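You operate a simulated robot arm through the tools that you are given. There is no shell and no other tool. Be economical: measure what you need, move in short steps, check, and stop when the job is done.

Carry out the task below with a simulated two-armed robot. There is one attempt and no reset: what you move stays moved.

TASK
Try the green gauge in the three blocks by the plug test holder; orange ring on the tight one.
Fine: the blocks stay where they stand; gauge back in its rack; leave the rest.
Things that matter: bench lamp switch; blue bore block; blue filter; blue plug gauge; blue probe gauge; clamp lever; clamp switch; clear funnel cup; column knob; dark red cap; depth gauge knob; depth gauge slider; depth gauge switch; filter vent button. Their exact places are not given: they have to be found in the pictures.

It is judged by the outcome, as a careful person would: the job done as asked, and still so three seconds after it is handed in. It fails if anything else is knocked over, pushed out of place, dropped, spilled or broken.

THE ROBOT
Two 7-joint arms with fingered hands on one trunk, on a base that drives. Base frame: it is fixed to the floor where the robot stands at the start and does not move with it; the origin is under the middle of the robot, x ahead of it, y to its left, z up; the surface under the hand at the start is at about z = 824. Units: mm, degrees, N and s.
The left shoulder is at the start at [55, 182, 1198], the right one opposite. With the tool pointing down near the work surface each hand reaches from about 100 to 800 mm from the robot's upright axis, wherever it stands, measured 20 degrees to its own side. Places, roughly: bench lamp switch [400, -2100, 900]; blue bore block [250, -1750, 750]; blue filter [500, -1750, 750]; blue plug gauge [500, -1750, 750]; clamp lever [500, -700, 900]; clamp switch [300, -700, 900]; clear funnel cup [400, -1400, 900]; column knob [600, -2100, 1100]; depth gauge knob [500, -300, 1000]; depth gauge slider [300, -300, 800]; depth gauge switch [400, -400, 800]; filter vent button [400, -1200, 800]; gauge box lid [300, -1700, 900]; green tally button [400, -1900, 800]; height gauge slider [500, -2100, 900]; leak air switch [300, -600, 800]. Payload 3.8 kg a hand.
Tool frame (each hand has its own): the origin (TCP) lies between the finger pads and is the grasp point; the fingertips stand 30 mm ahead of it; z points along the fingers, y is the line along which they close. The gripper opens to 104 mm. The gripper's body begins 35 mm behind the TCP. The gripper is a hand of 4 fingers: y runs from the thumb to the fingers, the wrist lies at [-17, -104, -178] in the tool frame.
Orientation is that of the tool frame in the base frame, as a unit quaternion [x, y, z, w]. With the fingers straight down and the wrist toward the robot, the tool's x, y and z point along [0, 1, 0], [1, 0, 0] and [0, 0, -1] of the base frame.

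THE INTERFACE
- The arms move only by the tool send_rows. It takes "left_series", "right_series" or both (then of equal length, played together; a hand with none holds still); each is a list of rows, each an object (a shift or turn left out is 0) with "travel": the shift along the tool's x, y, z in mm, a list of three; "delta_rot": the turn, a rotation vector about the tool's x, y, z in degrees, a list of three. In form: [{"travel": [x, y, z], "delta_rot": [ax, ay, az]}, ...]. A call has 1 to 8 rows; each row shifts and turns the commanded pose from where the row before left it, along the tool's axes as they then stand. Rows are played at 5 a second. More than 50 mm and 8.6 degrees between two rows, and nothing of the call is played. Where a pose cannot be reached the arm comes as near as it can. A force on the tool above 40 N (or 10 N above the force at the start of the call, whichever is more), or a blocked arm, ends the call early, and 0.2 s more pass. In this call time passes only in rows, and 0.2 s behind the last. The reply holds the time, the measured pose of the TCP, the force on the tool along the base axes, the opening and the grip force, in the units named above and with some noise, with the torque about the TCP (base axes, N m) and any sound that the robot's microphone picked up, and new pictures: "pictures" is both (left out), scene, wrist or none (wrist: the cameras of the hands that moved).
- Cameras (640 x 400 px; columns grow to the right, rows downward): "scene" is now at [130.8, -20.5, 1360]; the picture's right is [-0.26, -0.97, 0.00], its down [-0.72, 0.19, -0.67] and it looks along [0.64, -0.17, -0.74] (base axes); focal length 214 px, centre (320, 200). "left" rides on the left gripper at [-66, -90, -126] in its tool frame; the picture's right is [-0.78, -0.30, 0.56], its down [0.57, -0.70, 0.42] and it looks along [0.27, 0.65, 0.71] (tool axes); focal length 275 px, centre (320, 200). "right" rides on the right gripper at [66, -90, -126] in its tool frame; the picture's right is [-0.78, 0.30, -0.56], its down [-0.57, -0.70, 0.42] and it looks along [-0.26, 0.65, 0.71] (tool axes); focal length 275 px, centre (320, 200).
- raise_lower(by): slides the trunk up (or, below 0, down) by that many mm; the arms and the scene camera ride with it, the base frame stays. It gives what a move gives, with no picture.
- base_move(legs): drives the robot by 1 to 6 legs, each [ahead, left, turn to the left] in mm, mm and degrees, along the robot's own axes; the way and the turn of a leg run together, so that a leg with both is an arc; at most 1500 mm and 180 degrees a leg. The arms and the cameras ride along, it lands a little off, and it stops where it bumps. It gives what a move gives, and a new picture of the scene camera.
- curl_fingers(index, middle, ring, thumb_bend, thumb_turn, hand): sets how far each is bent, from 0 (flat) to 1 (curled in); at 0.3 the hand is open as for a grip, at 0.7 the pads meet at the TCP. One left out holds its place. A second passes; each finger stops where it meets its share of the squeeze, and holds until it gets a number again. It is the only way to open and close the hand. It gives what a move gives, with no picture; readings hold the bend of each and the force on the fingers (four entries, about 0 where the hand has none), thumb and palm. thumb_turn goes from beside the hand (0) to across from the fingers (1), as for a grip.
- head_to(pan, tilt): turns the head with the scene camera to pan (to the left, within 86 degrees either way) and tilt (down, from -29 to 69), counted from straight ahead of the robot. It gives what a move gives, and a new picture of the scene camera.
- measure_at(camera, pixels): for up to 12 pixels [column, row] of the newest picture of that camera ("zoom" is the newest enlarged one), the place [x, y, z] in the base frame of the surface seen there, good to about 3 mm. The clock stands still meanwhile.
- zoom(camera, box): a new picture of the part [left, top, right, bottom] of that camera's present view, enlarged. The clock stands still meanwhile.
- sign_off(): hands the job in; it is judged then, once.

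Keep the steps short. Do not move on a guess: measure, check each grasp and each placing, and mend mistakes. In all there are 80 turns and 260 pictures (those below and enlarged ones count). Leave the grippers open and the arms clear of the work at the hand-in unless told otherwise, and finish with a single line.

The tools are called by a JSON object that holds its "method" and its "body". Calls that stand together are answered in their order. send_rows: Moves the arms, as the interface text tells. Its arguments: {"type":"object","properties":{"left_series":{"type":"array","items":{"type":"object","properties":{"travel":{"type":"array","items":{"type":"number"}},"delta_rot":{"type":"array","items":{"type":"number"}}}}},"right_series":{"type":"array","items":{"type":"object","properties":{"travel":{"type":"array","items":{"type":"number"}},"delta_rot":{"type":"array","items":{"type":"number"}}}}},"pictures":{"type":"string","enum":["both","scene","wrist","none"]}},"required":[]} The other tools are called the same way: raise_lower (by) slides the trunk up or down; curl_fingers (index, middle, ring, thumb_bend, thumb_turn, hand) moves the fingers one by one; base_move (legs) drives the base; head_to (pan, tilt) turns the head that bears the scene camera; measure_at (camera, pixels) gives the place of the surface under pixels of a picture; zoom (camera, box) takes an enlarged picture of a part of a camera's view; sign_off () hands the job in.

At the start:

```text
t: 0.0
left_eef_pos: [540.4, 253.9, 1158.9]
left_tcp_rot: [0.707, 0.707, 0.0, 0.0]
left_force: [0.0, -0.3, 0.6]
left_moment: [0.01, 0.02, -0.01]
left_gripper_width: 104.0
left_finger_force: 0.0
left_shape: jaw
left_bend: [0.3, 0.3, 0.3, 0.3, 0.97]
left_finger forces: [0.0, 0.0, 0.1, 0.0, 0.0, 0.0]
right_eef_pos: [479.5, -193.0, 1209.5]
right_tcp_rot: [0.708, 0.707, 0.0, 0.0]
right_force: [1.2, 0.1, -0.1]
right_moment: [-0.01, 0.01, -0.05]
right_gripper_width: 103.5
right_finger_force: 0.1
right_shape: jaw
right_bend: [0.3, 0.3, 0.3, 0.3, 0.97]
right_finger forces: [0.0, 0.1, 0.0, 0.1, 0.1, 0.0]
trunk travel left (down, up): [-350.0, 406.0]
robot x, y, heading: [-0.0, 1.6, -0.2]
head pan, tilt: [-15.1, 48.1]
```

scene: 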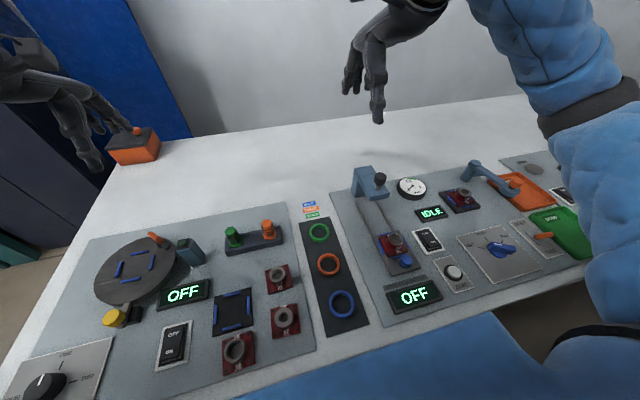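
right: 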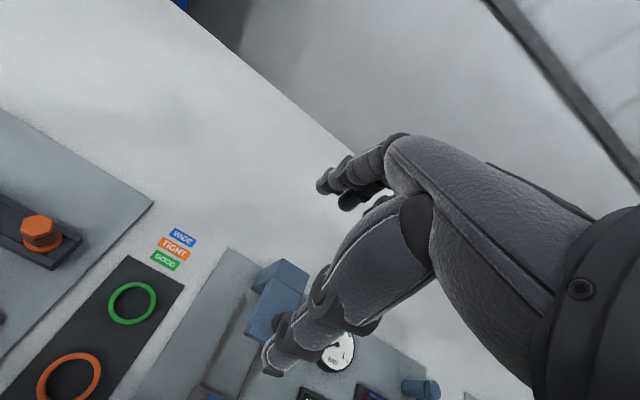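
left: 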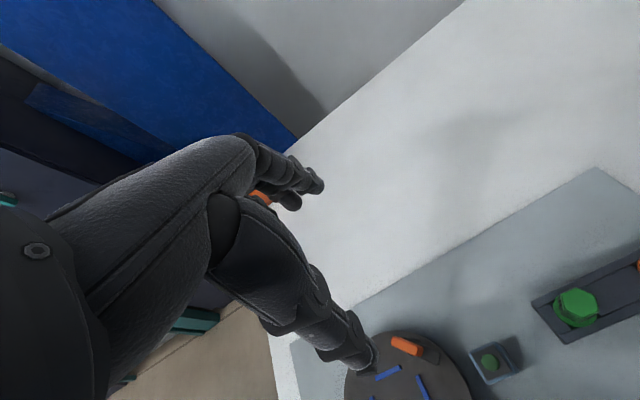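

I see a plug rack (green and orange gauges), three red bore blocks, and three rings. I'll zoom in to look closer first.

{"method": "zoom", "body": {"camera": "scene", "box": [140, 190, 380, 380]}}

{"method": "measure_at", "body": {"camera": "scene", "pixels": [[232, 232], [267, 226], [278, 278], [285, 320], [238, 352], [319, 232], [328, 264], [342, 304], [235, 310], [250, 240], [300, 300], [318, 300]]}}

```text
2.11 times, centred on (260, 285) of scene
```

zoom: 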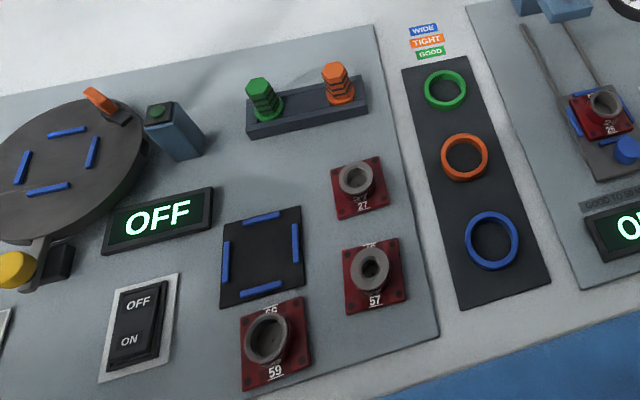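

```text
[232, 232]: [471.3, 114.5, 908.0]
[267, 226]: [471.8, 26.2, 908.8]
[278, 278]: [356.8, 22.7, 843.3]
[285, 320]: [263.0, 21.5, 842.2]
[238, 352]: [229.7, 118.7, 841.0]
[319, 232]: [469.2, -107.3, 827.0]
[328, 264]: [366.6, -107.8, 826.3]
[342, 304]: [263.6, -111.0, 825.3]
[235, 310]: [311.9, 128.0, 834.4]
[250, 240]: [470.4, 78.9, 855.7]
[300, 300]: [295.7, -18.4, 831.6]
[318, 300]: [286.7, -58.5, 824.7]
```

Zooming closer on the gauges and on the blocks.

{"method": "zoom", "body": {"camera": "scene", "box": [210, 205, 300, 260]}}

{"method": "zoom", "body": {"camera": "scene", "box": [200, 255, 310, 385]}}

```text
7.11 times, centred on (255, 232) of scene
```

zoom: 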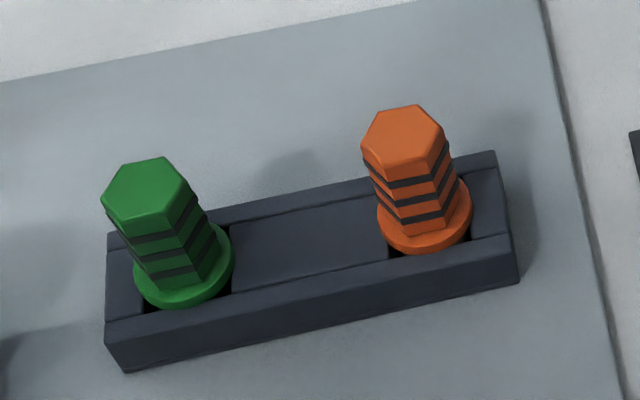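

```text
3.08 times, centred on (255, 320) of scene
```

zoom: 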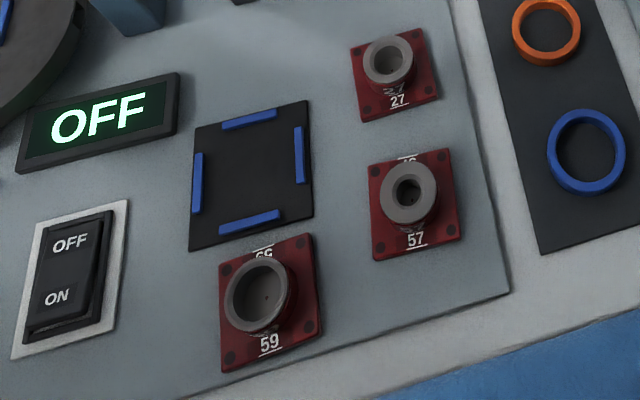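

Measuring the bosses, bores, gauge and rings from this zoomed picture.

{"method": "measure_at", "body": {"camera": "zoom", "pixels": [[363, 62], [413, 62], [388, 33], [390, 60], [381, 192], [434, 192], [408, 163], [408, 188], [226, 296], [286, 296], [258, 258], [258, 297]]}}

{"method": "zoom", "body": {"camera": "scene", "box": [295, 205, 375, 330]}}

{"method": "measure_at", "body": {"camera": "scene", "pixels": [[320, 230], [313, 266], [328, 255], [343, 264], [336, 264], [320, 264], [328, 275], [328, 272], [232, 246], [236, 248], [267, 238], [245, 238]]}}

```text
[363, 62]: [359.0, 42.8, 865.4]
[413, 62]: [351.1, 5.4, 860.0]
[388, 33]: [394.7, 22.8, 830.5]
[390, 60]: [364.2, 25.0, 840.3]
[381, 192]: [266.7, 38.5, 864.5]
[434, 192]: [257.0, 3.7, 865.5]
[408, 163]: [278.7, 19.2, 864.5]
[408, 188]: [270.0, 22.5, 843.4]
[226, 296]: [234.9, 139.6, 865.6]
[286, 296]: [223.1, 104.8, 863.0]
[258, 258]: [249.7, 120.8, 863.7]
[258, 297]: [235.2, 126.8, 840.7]
```

```text
3.20 times, centred on (335, 268) of scene
```

zoom: 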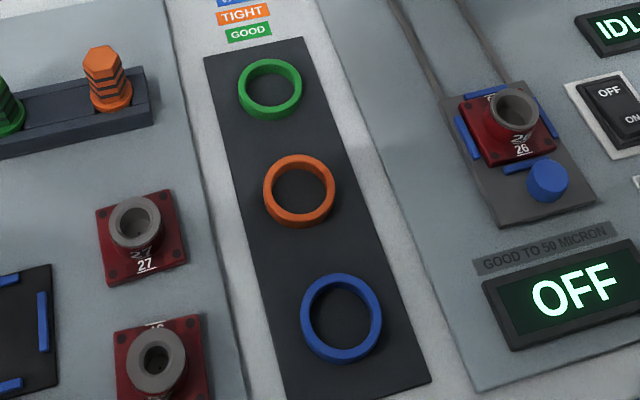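

```text
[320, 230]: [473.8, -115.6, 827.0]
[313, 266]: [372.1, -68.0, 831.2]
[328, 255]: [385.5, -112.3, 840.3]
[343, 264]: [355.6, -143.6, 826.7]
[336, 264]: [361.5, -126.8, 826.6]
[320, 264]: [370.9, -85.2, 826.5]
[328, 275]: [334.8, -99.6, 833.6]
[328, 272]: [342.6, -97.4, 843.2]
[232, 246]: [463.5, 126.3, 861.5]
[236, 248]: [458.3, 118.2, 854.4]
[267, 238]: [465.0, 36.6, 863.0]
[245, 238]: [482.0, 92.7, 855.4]
```

The bosses are about 35 mm across, with tops at z 865. The hole in 57 is the narrowest and the one in 59 the widest. Block 57 is very close to the trunk, so I'll drive back 150 mm for a better reach.

{"method": "base_move", "body": {"legs": [[-150, 0, 0]]}}

{"method": "head_to", "body": {"pan": -3, "tilt": 50}}

```text
t: 1.4
left_eef_pos: [388.7, 253.2, 1158.8]
left_tcp_rot: [0.708, 0.706, 0.001, 0.001]
left_force: [-0.8, 0.1, 0.4]
left_moment: [-0.01, -0.02, -0.01]
left_gripper_width: 103.9
left_finger_force: 0.2
left_shape: jaw
left_bend: [0.3, 0.3, 0.3, 0.3, 0.97]
left_finger forces: [0.0, 0.0, 0.0, 0.1, 0.1, 0.0]
right_eef_pos: [327.9, -192.4, 1210.1]
right_tcp_rot: [0.707, 0.707, 0.001, 0.001]
right_force: [-0.2, 0.1, -0.4]
right_moment: [0.0, -0.05, -0.03]
right_gripper_width: 103.6
right_finger_force: 0.1
right_shape: jaw
right_bend: [0.3, 0.3, 0.3, 0.3, 0.97]
right_finger forces: [0.0, 0.0, 0.0, 0.1, 0.0, 0.0]
trunk travel left (down, up): [-350.0, 406.0]
robot x, y, heading: [-148.5, -2.8, -0.2]
head pan, tilt: [-15.1, 48.1]
```

scene: 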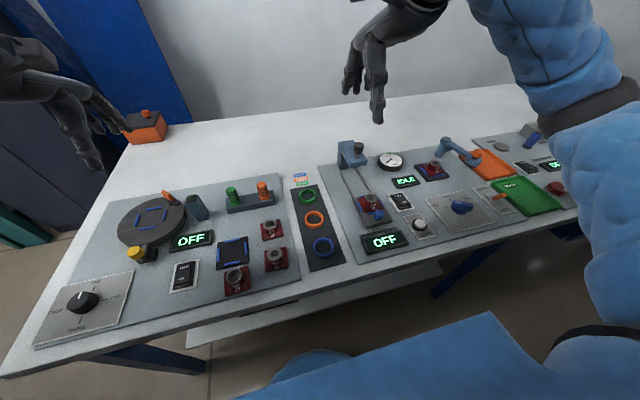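

```text
t: 2.1
left_eef_pos: [390.8, 252.5, 1159.1]
left_tcp_rot: [0.707, 0.707, 0.0, 0.0]
left_force: [-0.3, -0.9, 0.5]
left_moment: [0.01, 0.0, 0.01]
left_gripper_width: 103.8
left_finger_force: 0.1
left_shape: jaw
left_bend: [0.3, 0.3, 0.3, 0.3, 0.97]
left_finger forces: [0.0, 0.1, 0.0, 0.1, 0.0, 0.1]
right_eef_pos: [329.2, -193.7, 1209.2]
right_tcp_rot: [0.707, 0.707, 0.0, 0.0]
right_force: [0.3, 0.1, -0.3]
right_moment: [0.01, 0.0, 0.01]
right_gripper_width: 103.9
right_finger_force: 0.1
right_shape: jaw
right_bend: [0.3, 0.3, 0.3, 0.3, 0.97]
right_finger forces: [0.0, 0.1, 0.0, 0.0, 0.0, 0.0]
trunk travel left (down, up): [-350.0, 406.0]
robot x, y, heading: [-151.3, -0.1, -0.0]
head pan, tilt: [-3.0, 50.0]
```

scene: 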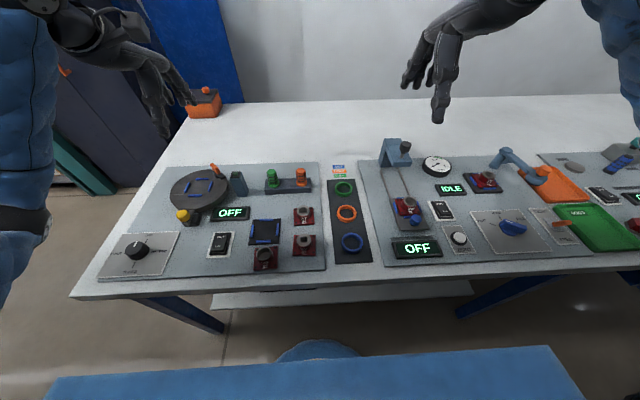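

Good view. Zooming on the panel so I can measure the gauge head accurately.

{"method": "zoom", "body": {"camera": "scene", "box": [250, 155, 330, 205]}}

{"method": "zoom", "body": {"camera": "scene", "box": [235, 195, 335, 275]}}

```text
8.00 times, centred on (290, 180) of scene
```

zoom: 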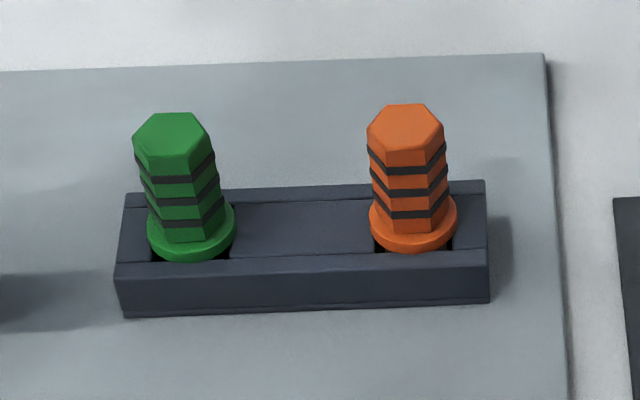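

```text
5.00 times, centred on (285, 235) of scene
```

zoom: 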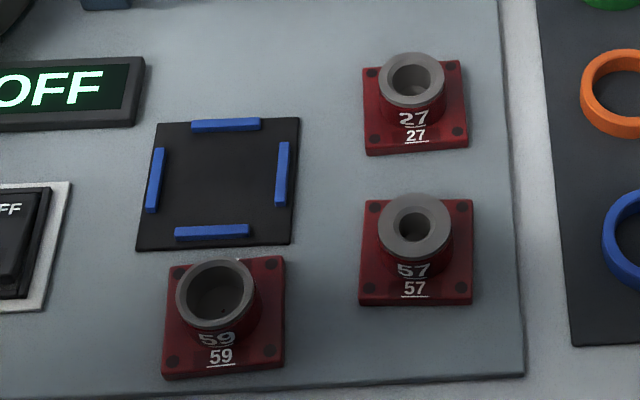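

Measuring the rims of the three bosses.

{"method": "measure_at", "body": {"camera": "zoom", "pixels": [[382, 80], [440, 80], [411, 57], [411, 103], [383, 230], [448, 230], [415, 199], [415, 253], [180, 294], [253, 294], [216, 264], [215, 322]]}}

{"method": "measure_at", "body": {"camera": "scene", "pixels": [[271, 171], [272, 177], [273, 183], [300, 170]]}}

{"method": "zoom", "body": {"camera": "left", "box": [320, 200, 640, 400]}}

```text
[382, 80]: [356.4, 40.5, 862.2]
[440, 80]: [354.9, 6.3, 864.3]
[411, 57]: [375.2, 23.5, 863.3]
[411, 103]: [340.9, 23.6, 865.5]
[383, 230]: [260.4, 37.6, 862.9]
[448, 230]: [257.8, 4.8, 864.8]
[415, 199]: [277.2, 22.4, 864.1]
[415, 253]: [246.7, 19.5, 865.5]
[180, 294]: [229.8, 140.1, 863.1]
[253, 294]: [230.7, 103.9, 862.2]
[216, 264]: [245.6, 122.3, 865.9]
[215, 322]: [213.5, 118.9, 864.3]
```

```text
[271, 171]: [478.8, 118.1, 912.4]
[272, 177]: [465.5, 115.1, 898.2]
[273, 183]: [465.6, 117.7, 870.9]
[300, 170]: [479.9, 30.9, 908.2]
```

```text
2.00 times, centred on (480, 300) of left
```

zoom: 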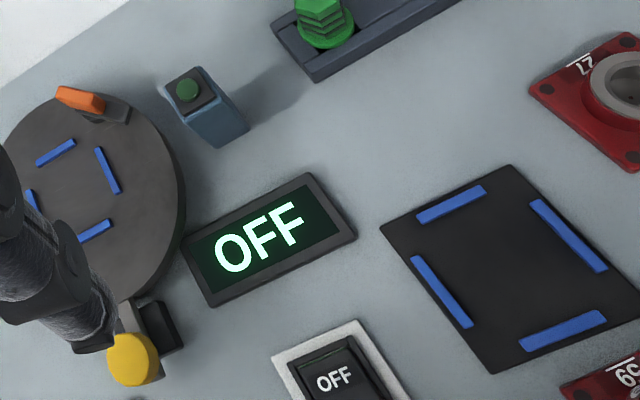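

Gauge axis is about (477,116) with its top at z 911. The bosses are at 27 (357.5,23.5), 57 (261.5,21) and 59 (230,121.5). Moving the left hand above the green gauge.

{"method": "send_rows", "body": {"left_series": [{"travel": [-34, 21.5, 0]}, {"travel": [-34, 21.5, 0]}, {"travel": [-34, 21.5, 0]}, {"travel": [-34.5, 21.5, 0]}, {"travel": [0, 0, 40]}, {"travel": [0, 0, 40]}, {"travel": [0, 0, 40]}, {"travel": [0, 0, 30]}], "pictures": "both"}}

```text
t: 3.9
left_eef_pos: [477.4, 113.8, 1011.3]
left_tcp_rot: [0.708, 0.706, 0.0, 0.0]
left_force: [0.7, -0.1, 0.2]
left_moment: [0.02, -0.01, 0.0]
left_gripper_width: 103.6
left_finger_force: 0.1
left_shape: jaw
left_bend: [0.3, 0.3, 0.3, 0.3, 0.97]
left_finger forces: [0.1, 0.1, 0.0, 0.0, 0.0, 0.1]
right_eef_pos: [329.6, -194.7, 1209.9]
right_tcp_rot: [0.707, 0.707, 0.0, 0.0]
right_force: [-0.4, 0.5, 0.5]
right_moment: [0.01, 0.01, 0.0]
right_gripper_width: 103.5
right_finger_force: 0.0
right_shape: jaw
right_bend: [0.3, 0.3, 0.3, 0.3, 0.97]
right_finger forces: [0.1, 0.0, 0.1, 0.0, 0.0, 0.0]
trunk travel left (down, up): [-350.0, 406.0]
robot x, y, heading: [-148.3, 0.8, -0.2]
head pan, tilt: [-3.0, 50.0]
```

scene: 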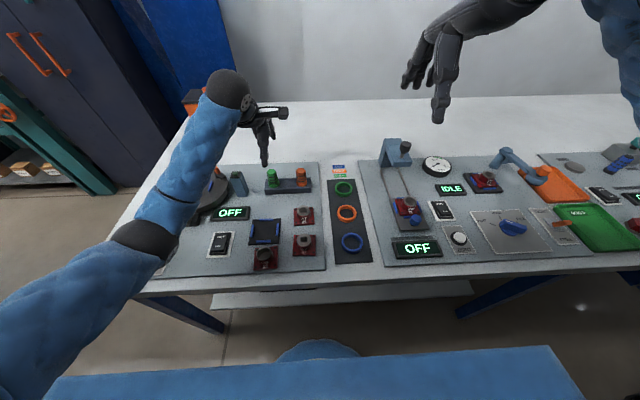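
left: 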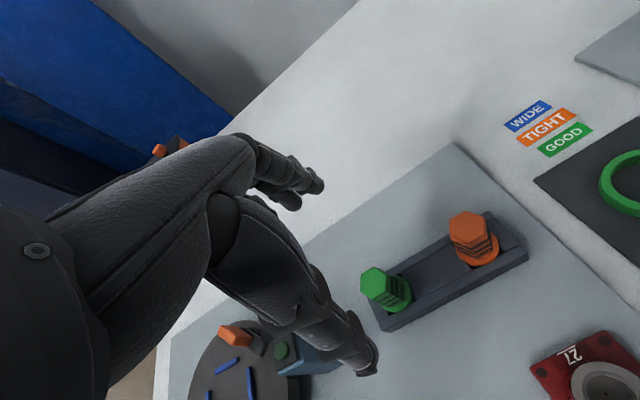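

Measuring the gauge from the wrist camera.

{"method": "measure_at", "body": {"camera": "left", "pixels": [[374, 282], [371, 272], [388, 285], [398, 308], [468, 228], [365, 372], [312, 190]]}}

{"method": "measure_at", "body": {"camera": "scene", "pixels": [[271, 172], [265, 160], [270, 128], [285, 113]]}}

{"method": "zoom", "body": {"camera": "scene", "box": [225, 80, 325, 200]}}

```text
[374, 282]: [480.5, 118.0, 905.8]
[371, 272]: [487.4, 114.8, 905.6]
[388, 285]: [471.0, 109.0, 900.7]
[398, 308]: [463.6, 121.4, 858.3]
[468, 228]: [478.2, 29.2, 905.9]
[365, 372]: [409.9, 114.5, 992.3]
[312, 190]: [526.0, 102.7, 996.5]
```

```text
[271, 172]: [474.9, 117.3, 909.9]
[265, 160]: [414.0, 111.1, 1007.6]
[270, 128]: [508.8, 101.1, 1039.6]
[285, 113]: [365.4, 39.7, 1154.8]
```

```text
3.33 times, centred on (275, 140) of scene
```

zoom: 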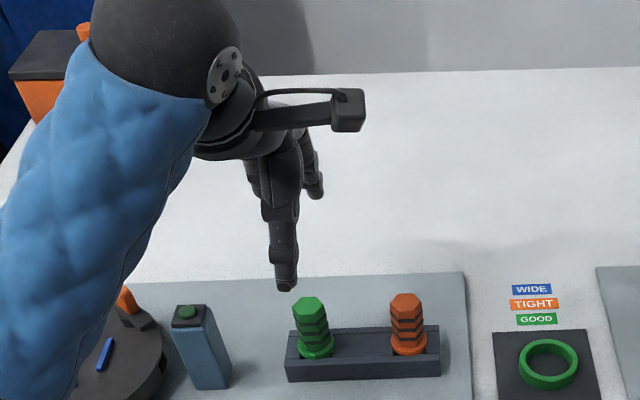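

The thumb and fingers straddle the gauge axis at (478,116.5). Going down over the head.

{"method": "send_rows", "body": {"left_series": [{"travel": [2.7, 0.8, 30]}, {"travel": [0, 0, 30]}, {"travel": [0, 0, 30]}, {"travel": [0, 0, 20]}], "pictures": "both"}}

{"method": "zoom", "body": {"camera": "scene", "box": [225, 120, 325, 220]}}

```text
t: 4.9
left_eef_pos: [476.9, 116.8, 896.6]
left_tcp_rot: [0.707, 0.707, 0.0, 0.0]
left_force: [0.0, 1.2, 0.4]
left_moment: [-0.02, -0.03, 0.0]
left_gripper_width: 103.9
left_finger_force: 0.1
left_shape: jaw
left_bend: [0.3, 0.3, 0.3, 0.3, 0.97]
left_finger forces: [0.1, 0.0, 0.1, 0.2, 0.1, 0.0]
right_eef_pos: [329.2, -194.4, 1209.7]
right_tcp_rot: [0.708, 0.706, 0.0, 0.0]
right_force: [-1.2, -0.1, 0.7]
right_moment: [0.02, 0.04, 0.0]
right_gripper_width: 103.5
right_finger_force: 0.1
right_shape: jaw
right_bend: [0.3, 0.3, 0.3, 0.3, 0.97]
right_finger forces: [0.1, 0.0, 0.0, 0.1, 0.0, 0.1]
trunk travel left (down, up): [-350.0, 406.0]
robot x, y, heading: [-149.3, 1.2, 0.1]
head pan, tilt: [-3.0, 50.0]
```

scene: 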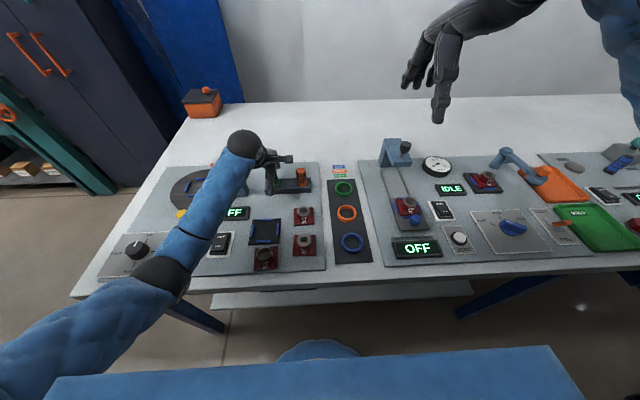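
left: 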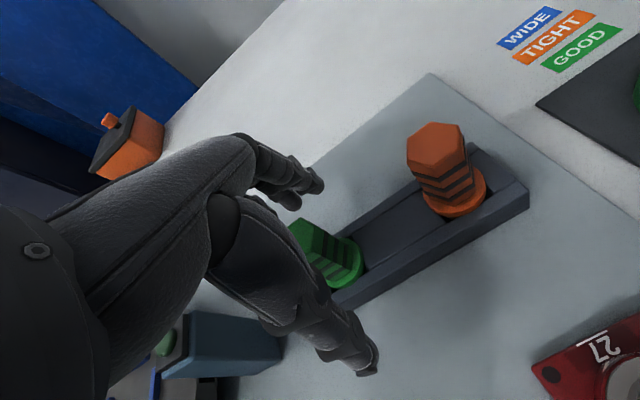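

```text
4.00 times, centred on (275, 170) of scene
```

zoom: 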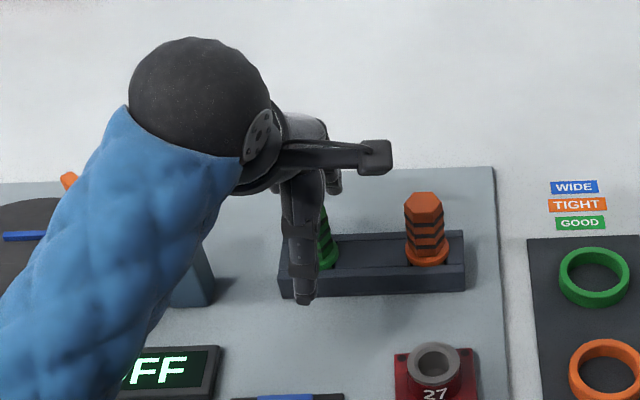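

Aligned. Closing the fingers partway first.

{"method": "curl_fingers", "body": {"hand": "left", "index": 0.5, "middle": 0.5, "ring": 0.5, "thumb_bend": 0.5, "thumb_turn": 1}}

{"method": "zoom", "body": {"camera": "left", "box": [160, 100, 480, 400]}}

```text
t: 5.9
left_eef_pos: [476.8, 117.9, 897.5]
left_tcp_rot: [0.708, 0.706, 0.0, -0.001]
left_force: [-0.4, -1.0, -0.6]
left_moment: [0.01, 0.02, -0.03]
left_gripper_width: 54.1
left_finger_force: 0.0
left_shape: fingers
left_bend: [0.5, 0.5, 0.5, 0.5, 1.0]
left_finger forces: [0.0, 0.1, 0.0, 0.0, 0.0, 0.0]
right_eef_pos: [328.8, -194.0, 1208.5]
right_tcp_rot: [0.708, 0.707, 0.0, 0.001]
right_force: [-0.3, -0.6, 0.2]
right_moment: [0.01, 0.0, 0.0]
right_gripper_width: 103.7
right_finger_force: 0.0
right_shape: jaw
right_bend: [0.3, 0.3, 0.3, 0.3, 0.97]
right_finger forces: [0.0, 0.0, 0.1, 0.0, 0.0, 0.0]
trunk travel left (down, up): [-350.0, 406.0]
robot x, y, heading: [-150.6, -1.5, 0.1]
head pan, tilt: [-3.0, 50.0]
```

```text
1.33 times, centred on (320, 250) of left
```

zoom: 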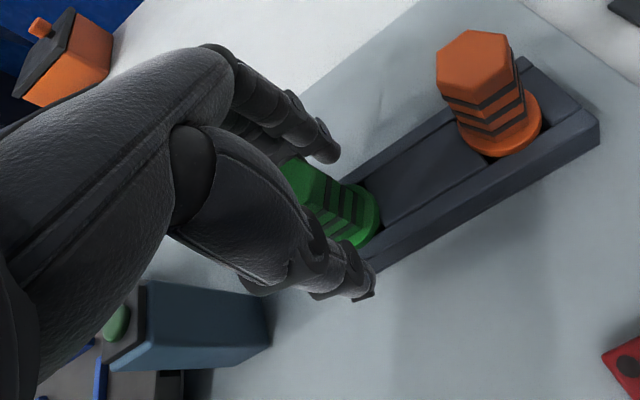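

{"method": "curl_fingers", "body": {"hand": "left", "index": 0.7, "middle": 0.7, "ring": 0.7, "thumb_bend": 0.7, "thumb_turn": 1}}

{"method": "zoom", "body": {"camera": "left", "box": [160, 100, 480, 400]}}

```text
t: 6.9
left_eef_pos: [476.7, 118.0, 898.0]
left_tcp_rot: [0.707, 0.707, 0.0, 0.0]
left_force: [0.7, 0.2, 0.1]
left_moment: [0.02, 0.03, 0.03]
left_gripper_width: 23.4
left_finger_force: 10.0
left_shape: fingers
left_bend: [0.64, 0.65, 0.7, 0.61, 1.0]
left_finger forces: [4.6, 5.3, 0.1, 0.0, 9.4, 0.0]
right_eef_pos: [328.4, -194.5, 1208.3]
right_tcp_rot: [0.708, 0.706, 0.0, 0.0]
right_force: [0.0, -0.2, -0.4]
right_moment: [-0.01, -0.02, -0.02]
right_gripper_width: 103.8
right_finger_force: 0.1
right_shape: jaw
right_bend: [0.3, 0.3, 0.3, 0.3, 0.97]
right_finger forces: [0.0, 0.1, 0.1, 0.1, 0.0, 0.0]
trunk travel left (down, up): [-350.0, 406.0]
robot x, y, heading: [-148.7, 1.3, 0.1]
head pan, tilt: [-3.0, 50.0]
```

```text
1.33 times, centred on (320, 250) of left
```

zoom: 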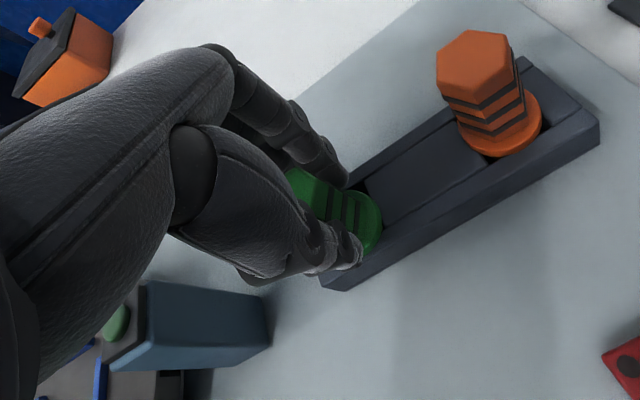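

Gripped by the thumb, index and middle fingers at 10 N. Lifting straight up.

{"method": "send_rows", "body": {"left_series": [{"travel": [0, 0, -15]}, {"travel": [0, 0, -20]}, {"travel": [0, 0, -25]}, {"travel": [0, 0, -25]}], "pictures": "both"}}

{"method": "zoom", "body": {"camera": "scene", "box": [225, 100, 325, 200]}}

```text
t: 7.9
left_eef_pos: [478.0, 117.5, 982.7]
left_tcp_rot: [0.708, 0.706, 0.0, 0.001]
left_force: [-0.1, -0.7, -1.4]
left_moment: [0.05, 0.01, 0.0]
left_gripper_width: 23.3
left_finger_force: 10.0
left_shape: fingers
left_bend: [0.64, 0.65, 0.7, 0.61, 1.0]
left_finger forces: [4.5, 5.3, 0.0, 0.0, 9.4, 0.0]
right_eef_pos: [329.6, -194.5, 1209.7]
right_tcp_rot: [0.708, 0.706, 0.0, -0.001]
right_force: [-0.4, 1.0, -0.1]
right_moment: [0.0, -0.03, -0.01]
right_gripper_width: 103.5
right_finger_force: 0.0
right_shape: jaw
right_bend: [0.3, 0.3, 0.3, 0.3, 0.97]
right_finger forces: [0.0, 0.1, 0.1, 0.0, 0.0, 0.0]
trunk travel left (down, up): [-350.0, 406.0]
robot x, y, heading: [-147.5, 1.4, 0.1]
head pan, tilt: [-3.0, 50.0]
```

scene: 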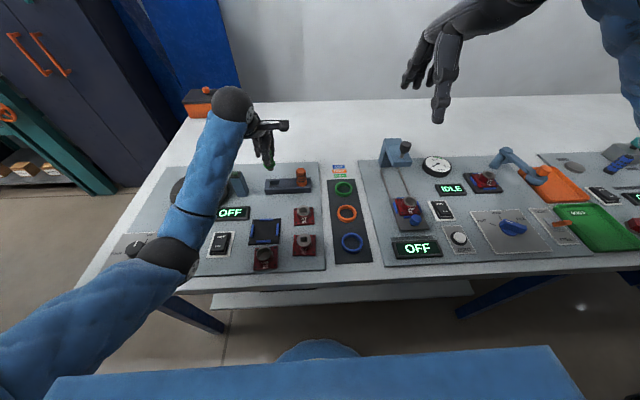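
left: 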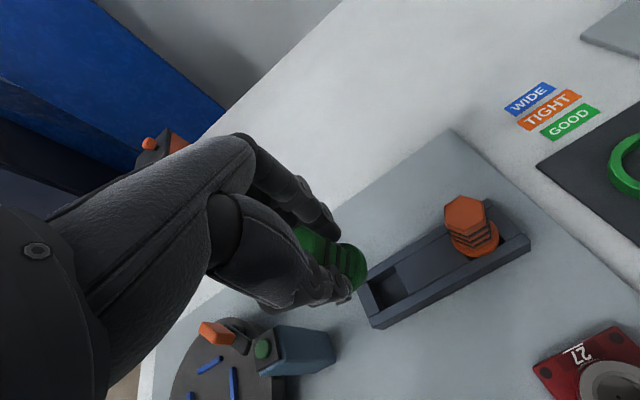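

```text
4.00 times, centred on (275, 150) of scene
```

zoom: 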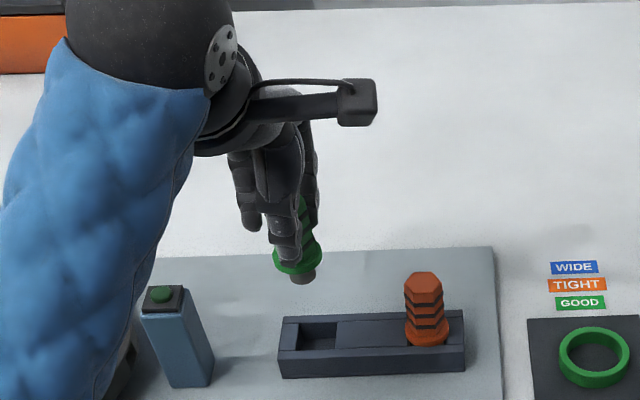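

It's lifted, with a short grey plug under the flange. Checking its tilt and position.

{"method": "zoom", "body": {"camera": "scene", "box": [255, 145, 285, 175]}}

{"method": "measure_at", "body": {"camera": "zoom", "pixels": [[300, 320], [260, 280], [360, 250], [310, 360], [310, 375], [250, 355], [360, 350]]}}

{"method": "zoom", "body": {"camera": "left", "box": [240, 180, 400, 340]}}

```text
13.33 times, centred on (270, 160) of scene
```

zoom: 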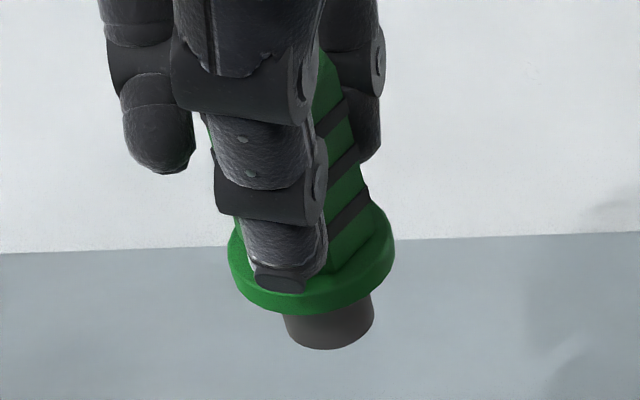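

```text
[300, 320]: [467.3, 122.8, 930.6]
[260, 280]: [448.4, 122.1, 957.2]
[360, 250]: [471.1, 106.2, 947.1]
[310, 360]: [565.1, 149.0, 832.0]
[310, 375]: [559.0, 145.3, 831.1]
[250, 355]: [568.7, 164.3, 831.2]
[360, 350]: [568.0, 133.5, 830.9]
```

```text
2.50 times, centred on (320, 260) of left
```

zoom: 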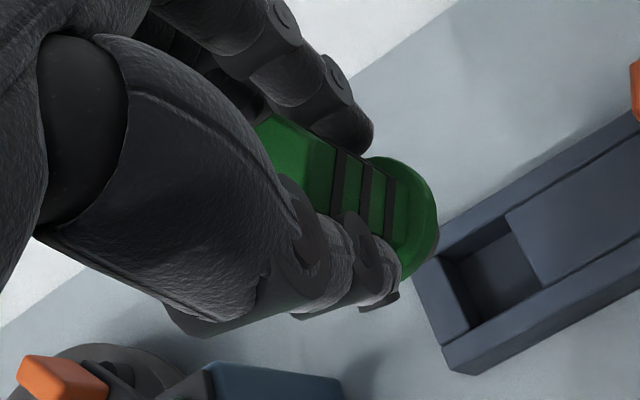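

The plug looks about 20 mm wide, with its tip about 57 mm below the TCP. Carrying it over to block 59 at (230,121.5).

{"method": "send_rows", "body": {"left_series": [{"travel": [0.5, -42, 0]}, {"travel": [0.5, -42, 0]}, {"travel": [0.5, -42, 0]}, {"travel": [1, -42, 0]}, {"travel": [1, -42, 0]}, {"travel": [1, -39, 0]}, {"travel": [0, 0, 20]}, {"travel": [0, 0, 20]}], "pictures": "both"}}

{"method": "zoom", "body": {"camera": "scene", "box": [220, 200, 320, 280]}}

{"method": "zoom", "body": {"camera": "left", "box": [240, 180, 440, 380]}}

```text
t: 9.3
left_eef_pos: [285.4, 173.4, 1043.3]
left_tcp_rot: [0.679, 0.721, 0.137, 0.011]
left_force: [0.1, -0.1, -0.9]
left_moment: [0.0, 0.01, 0.0]
left_gripper_width: 23.2
left_finger_force: 10.3
left_shape: fingers
left_bend: [0.64, 0.65, 0.7, 0.61, 1.0]
left_finger forces: [4.6, 5.2, 0.0, 0.0, 9.3, 0.0]
right_eef_pos: [328.8, -194.0, 1209.4]
right_tcp_rot: [0.707, 0.707, 0.0, -0.001]
right_force: [-0.9, 0.2, 0.4]
right_moment: [0.04, 0.03, 0.0]
right_gripper_width: 103.5
right_finger_force: 0.1
right_shape: jaw
right_bend: [0.3, 0.3, 0.3, 0.3, 0.97]
right_finger forces: [0.0, 0.0, 0.0, 0.1, 0.0, 0.0]
trunk travel left (down, up): [-350.0, 406.0]
robot x, y, heading: [-151.5, 1.4, -0.1]
head pan, tilt: [-3.0, 50.0]
stopped in row 6 (left hand): the arm was blocked; the commanded pose is now the measured one
```

scene: 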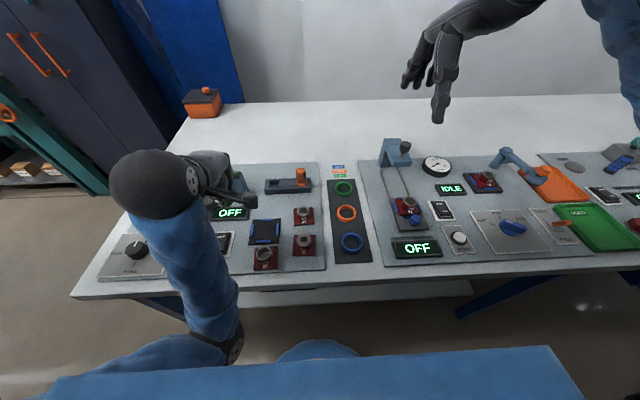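
left: 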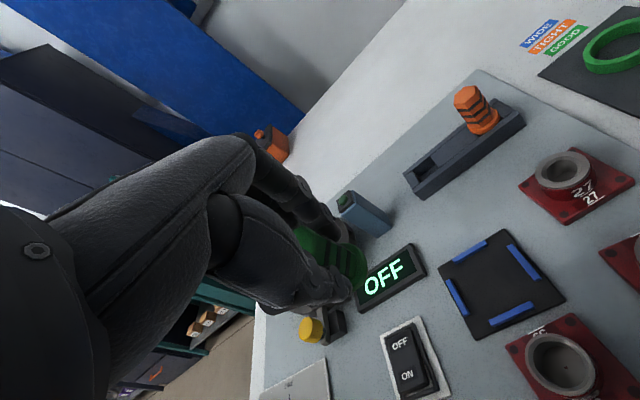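

```text
5.00 times, centred on (270, 240) of scene
```

zoom: 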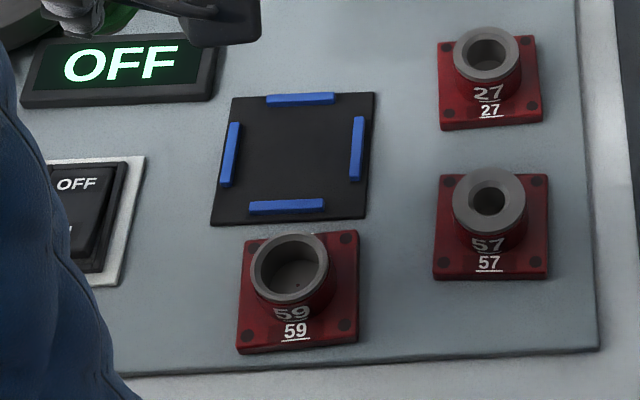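

```text
2.00 times, centred on (340, 280) of left
```

zoom: 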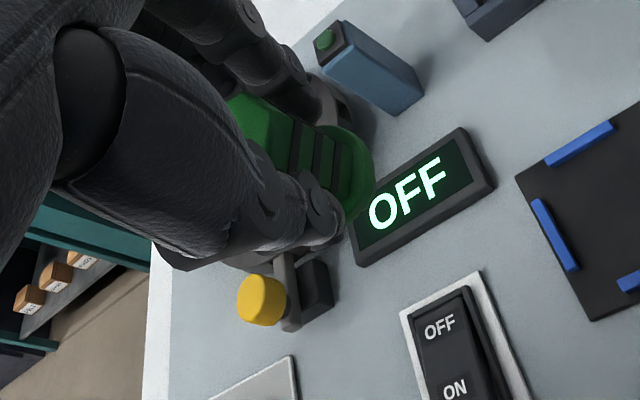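

The arm couldn't fold that close: it's blocked at x≈285 and the hand is tilted. The gauge is still held at 10 N. Raising the trunk will give the arm more room to fold.

{"method": "raise_lower", "body": {"by": 250}}

{"method": "send_rows", "body": {"left_series": [{"travel": [0, 40, 0], "delta_rot": [6.0, -5.1, 1.7]}, {"travel": [0, 10, 0], "delta_rot": [6.0, -5.1, 1.7]}, {"travel": [0, 0, 40]}, {"travel": [0, 0, 40]}, {"travel": [0, 0, 40]}], "pictures": "both"}}

```text
t: 11.9
left_eef_pos: [291.2, 205.0, 1297.8]
left_tcp_rot: [0.663, 0.727, 0.177, -0.011]
left_force: [-0.1, -0.5, -1.1]
left_moment: [0.01, -0.03, 0.01]
left_gripper_width: 23.1
left_finger_force: 9.5
left_shape: fingers
left_bend: [0.64, 0.65, 0.7, 0.61, 1.0]
left_finger forces: [4.7, 5.0, 0.0, 0.0, 9.3, 0.1]
right_eef_pos: [329.5, -193.3, 1458.4]
right_tcp_rot: [0.707, 0.707, 0.0, 0.0]
right_force: [0.4, 0.5, 0.3]
right_moment: [0.0, -0.03, 0.02]
right_gripper_width: 103.4
right_finger_force: 0.1
right_shape: jaw
right_bend: [0.3, 0.3, 0.3, 0.3, 0.97]
right_finger forces: [0.1, 0.0, 0.1, 0.0, 0.1, 0.0]
trunk travel left (down, up): [-600.0, 156.0]
robot x, y, heading: [-146.2, -1.1, -0.3]
head pan, tilt: [-3.0, 50.0]
```

```text
t: 12.9
left_eef_pos: [375.5, 204.0, 1312.0]
left_tcp_rot: [0.691, 0.716, 0.083, 0.053]
left_force: [0.7, 0.5, -1.5]
left_moment: [0.01, 0.0, 0.01]
left_gripper_width: 22.8
left_finger_force: 9.5
left_shape: fingers
left_bend: [0.64, 0.65, 0.7, 0.61, 1.0]
left_finger forces: [4.6, 5.2, 0.1, 0.1, 9.3, 0.0]
left hand out of reach, approached as far as the arm can: row 2
right_eef_pos: [328.8, -193.8, 1458.7]
right_tcp_rot: [0.707, 0.707, 0.0, 0.0]
right_force: [0.3, -0.3, 0.0]
right_moment: [0.01, 0.03, -0.02]
right_gripper_width: 103.7
right_finger_force: 0.1
right_shape: jaw
right_bend: [0.3, 0.3, 0.3, 0.3, 0.97]
right_finger forces: [0.1, 0.0, 0.0, 0.1, 0.1, 0.1]
trunk travel left (down, up): [-600.0, 156.0]
robot x, y, heading: [-149.5, 2.4, -0.4]
head pan, tilt: [-3.0, 50.0]
stopped in row 5 (left hand): the arm was blocked; the commanded pose is now the measured one
```

scene: 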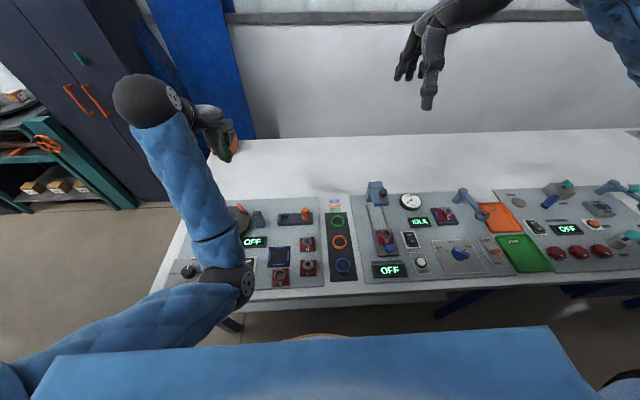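
left: 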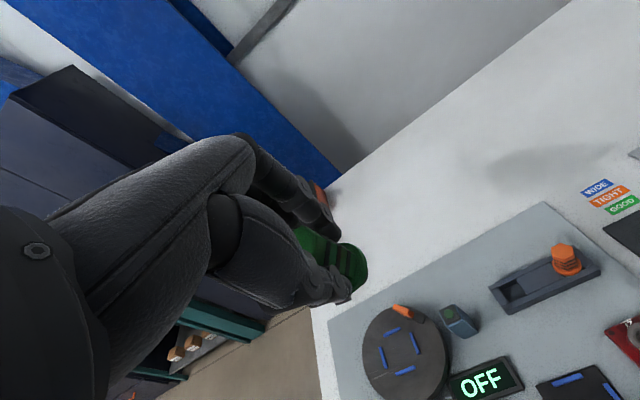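

It was still folded too tight, because the hand is as high as the shoulder. I'll move forward first while straightening the hand, then lower.

{"method": "send_rows", "body": {"left_series": [{"travel": [0, 40, 0]}, {"travel": [0, 40, 0], "delta_rot": [5.5, -1.2, 1.0]}, {"travel": [0, 20, 0], "delta_rot": [5.5, -1.2, 1.0]}, {"travel": [0, 0, 40]}, {"travel": [0, 0, 40]}, {"travel": [0, 0, 40]}, {"travel": [0, 0, 40]}, {"travel": [0, 0, 40]}], "pictures": "scene"}}

```text
t: 14.7
left_eef_pos: [472.7, 204.1, 1128.5]
left_tcp_rot: [0.707, 0.707, -0.001, 0.003]
left_force: [0.0, 0.3, -0.4]
left_moment: [0.01, 0.03, 0.01]
left_gripper_width: 23.0
left_finger_force: 8.7
left_shape: fingers
left_bend: [0.64, 0.65, 0.7, 0.62, 1.0]
left_finger forces: [4.5, 4.7, 0.0, 0.1, 8.7, 0.0]
right_eef_pos: [331.0, -193.0, 1459.1]
right_tcp_rot: [0.707, 0.707, -0.001, -0.001]
right_force: [0.7, 0.4, -0.2]
right_moment: [0.01, -0.03, -0.03]
right_gripper_width: 103.5
right_finger_force: 0.1
right_shape: jaw
right_bend: [0.3, 0.3, 0.3, 0.3, 0.97]
right_finger forces: [0.0, 0.1, 0.1, 0.1, 0.0, 0.0]
trunk travel left (down, up): [-600.0, 156.0]
robot x, y, heading: [-148.1, 0.1, -0.0]
head pan, tilt: [-3.0, 50.0]
```

scene: 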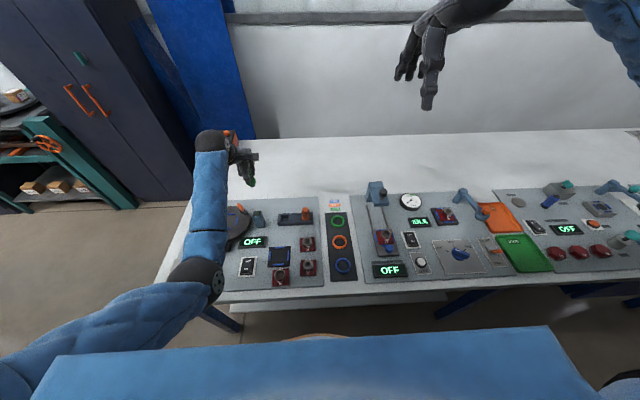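

Recovered: upright, still holding. Moving over to above block 59.

{"method": "send_rows", "body": {"left_series": [{"travel": [-20, -10, 35]}, {"travel": [-20, -20, 35]}, {"travel": [-20, -30, 35]}, {"travel": [-22, -40, 28]}, {"travel": [0, -45, 0]}, {"travel": [0, -45, 0]}, {"travel": [0, -30, 0]}, {"travel": [0, -23.5, 0]}], "pictures": "both"}}

{"method": "zoom", "body": {"camera": "scene", "box": [230, 210, 330, 290]}}

{"method": "zoom", "body": {"camera": "left", "box": [240, 180, 440, 380]}}

```text
refused: row 3 steps farther than a row can; nothing moved
```

```text
5.00 times, centred on (280, 250) of scene
```

zoom: 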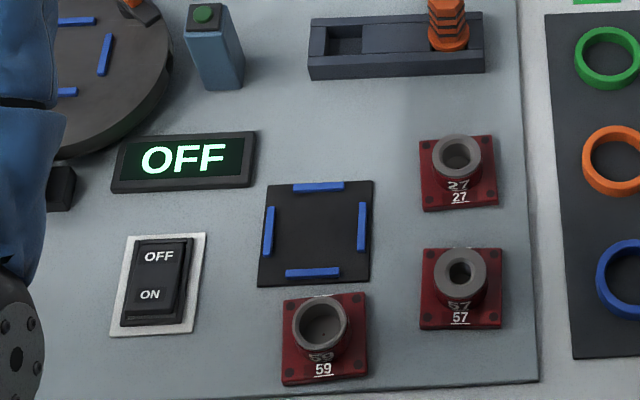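

```text
2.00 times, centred on (340, 280) of left
```

zoom: 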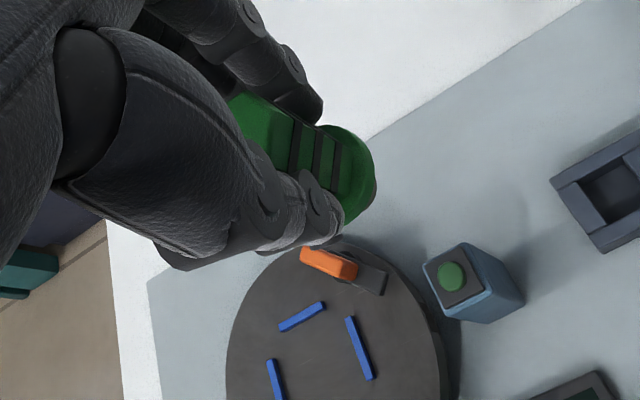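

Steps were too long; splitting into smaller rows.

{"method": "send_rows", "body": {"left_series": [{"travel": [-20, -20, 30]}, {"travel": [-20, -20, 30]}, {"travel": [-21, -20, 30]}, {"travel": [-21, -25, 30]}, {"travel": [0, -40, 18]}, {"travel": [0, -40, 0]}, {"travel": [0, -40, 0]}, {"travel": [0, -38.5, 0]}], "pictures": "both"}}

{"method": "zoom", "body": {"camera": "scene", "box": [230, 210, 330, 290]}}

{"method": "zoom", "body": {"camera": "left", "box": [240, 180, 440, 380]}}

```text
t: 16.5
left_eef_pos: [254.4, 178.6, 987.2]
left_tcp_rot: [0.711, 0.7, 0.054, -0.037]
left_force: [-0.7, 0.7, -0.6]
left_moment: [-0.03, -0.04, 0.01]
left_gripper_width: 22.8
left_finger_force: 9.2
left_shape: fingers
left_bend: [0.64, 0.65, 0.7, 0.62, 1.0]
left_finger forces: [4.6, 4.8, 0.0, 0.0, 9.0, 0.0]
right_eef_pos: [326.8, -193.4, 1460.3]
right_tcp_rot: [0.707, 0.707, -0.001, 0.0]
right_force: [-0.7, 1.0, 0.5]
right_moment: [-0.02, 0.01, -0.02]
right_gripper_width: 103.7
right_finger_force: 0.2
right_shape: jaw
right_bend: [0.3, 0.3, 0.3, 0.3, 0.97]
right_finger forces: [0.1, 0.0, 0.0, 0.0, 0.1, 0.1]
trunk travel left (down, up): [-600.0, 156.0]
robot x, y, heading: [-144.8, 5.2, -0.2]
head pan, tilt: [-3.0, 50.0]
stopped in row 8 (left hand): the arm was blocked; the commanded pose is now the measured one
```

scene: 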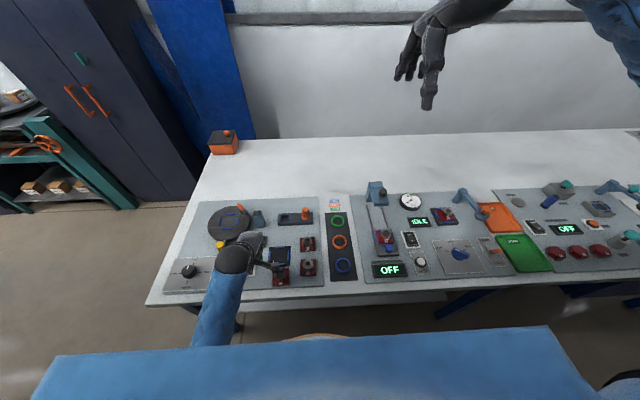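
left: 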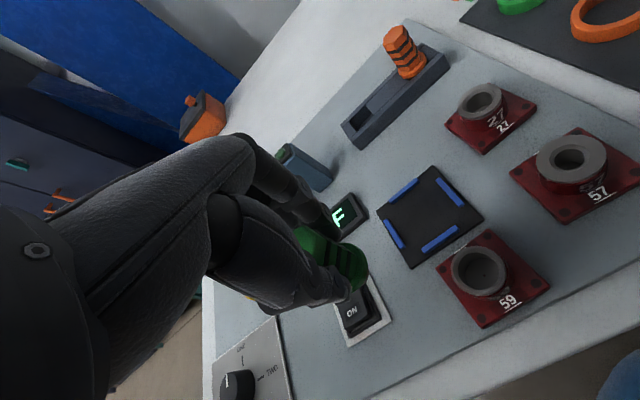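

```text
5.00 times, centred on (280, 250) of scene
```

zoom: 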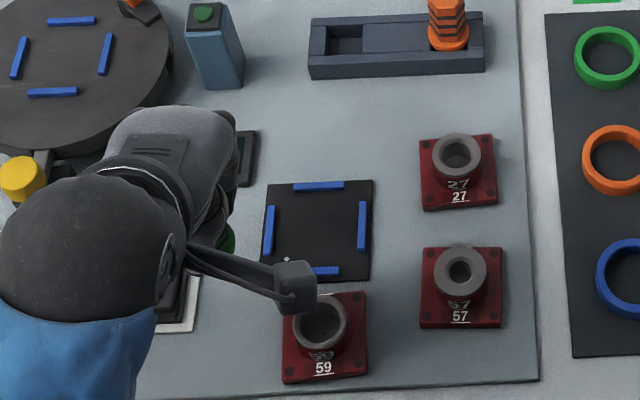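

```text
2.00 times, centred on (340, 280) of left
```

zoom: 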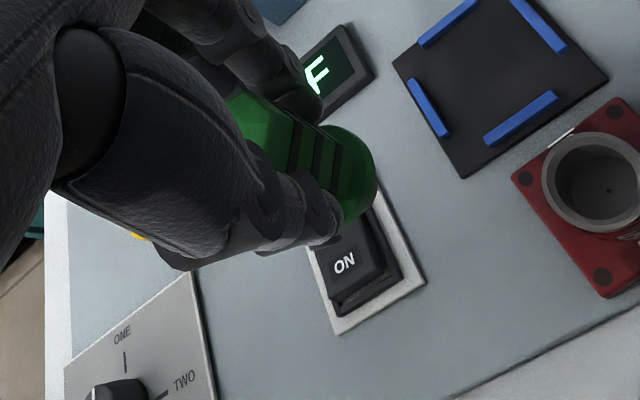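

The arm gets stuck when reaching inward at close range. I'll move the base back 130 and right 80 so the blocks lie ahead of the left shoulder. The gauge tip at z≈930 clears everything.

{"method": "base_move", "body": {"legs": [[-130, 0, 0], [0, -80, 0]]}}

```text
t: 18.4
left_eef_pos: [123.8, 95.1, 988.3]
left_tcp_rot: [0.711, 0.7, 0.056, -0.037]
left_force: [0.3, -0.4, -0.6]
left_moment: [0.0, -0.03, -0.01]
left_gripper_width: 23.0
left_finger_force: 9.2
left_shape: fingers
left_bend: [0.64, 0.65, 0.7, 0.62, 1.0]
left_finger forces: [4.7, 4.9, 0.0, 0.1, 9.0, 0.0]
right_eef_pos: [196.3, -276.6, 1458.4]
right_tcp_rot: [0.708, 0.706, 0.001, -0.001]
right_force: [-0.8, 0.0, -0.8]
right_moment: [0.02, 0.03, 0.01]
right_gripper_width: 103.6
right_finger_force: 0.1
right_shape: jaw
right_bend: [0.3, 0.3, 0.3, 0.3, 0.97]
right_finger forces: [0.0, 0.0, 0.0, 0.0, 0.0, 0.0]
trunk travel left (down, up): [-600.0, 156.0]
robot x, y, heading: [-283.4, -76.0, -0.1]
head pan, tilt: [-3.0, 50.0]
```

scene: 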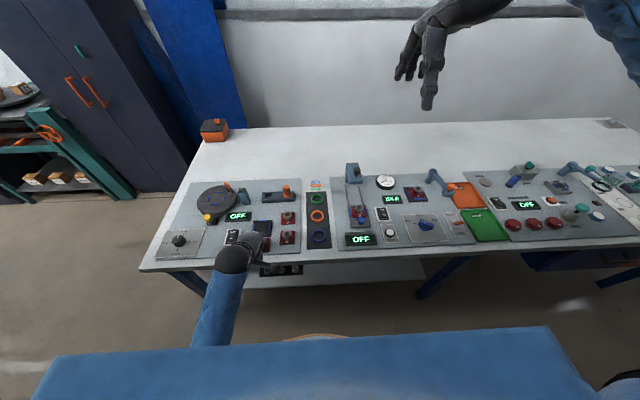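

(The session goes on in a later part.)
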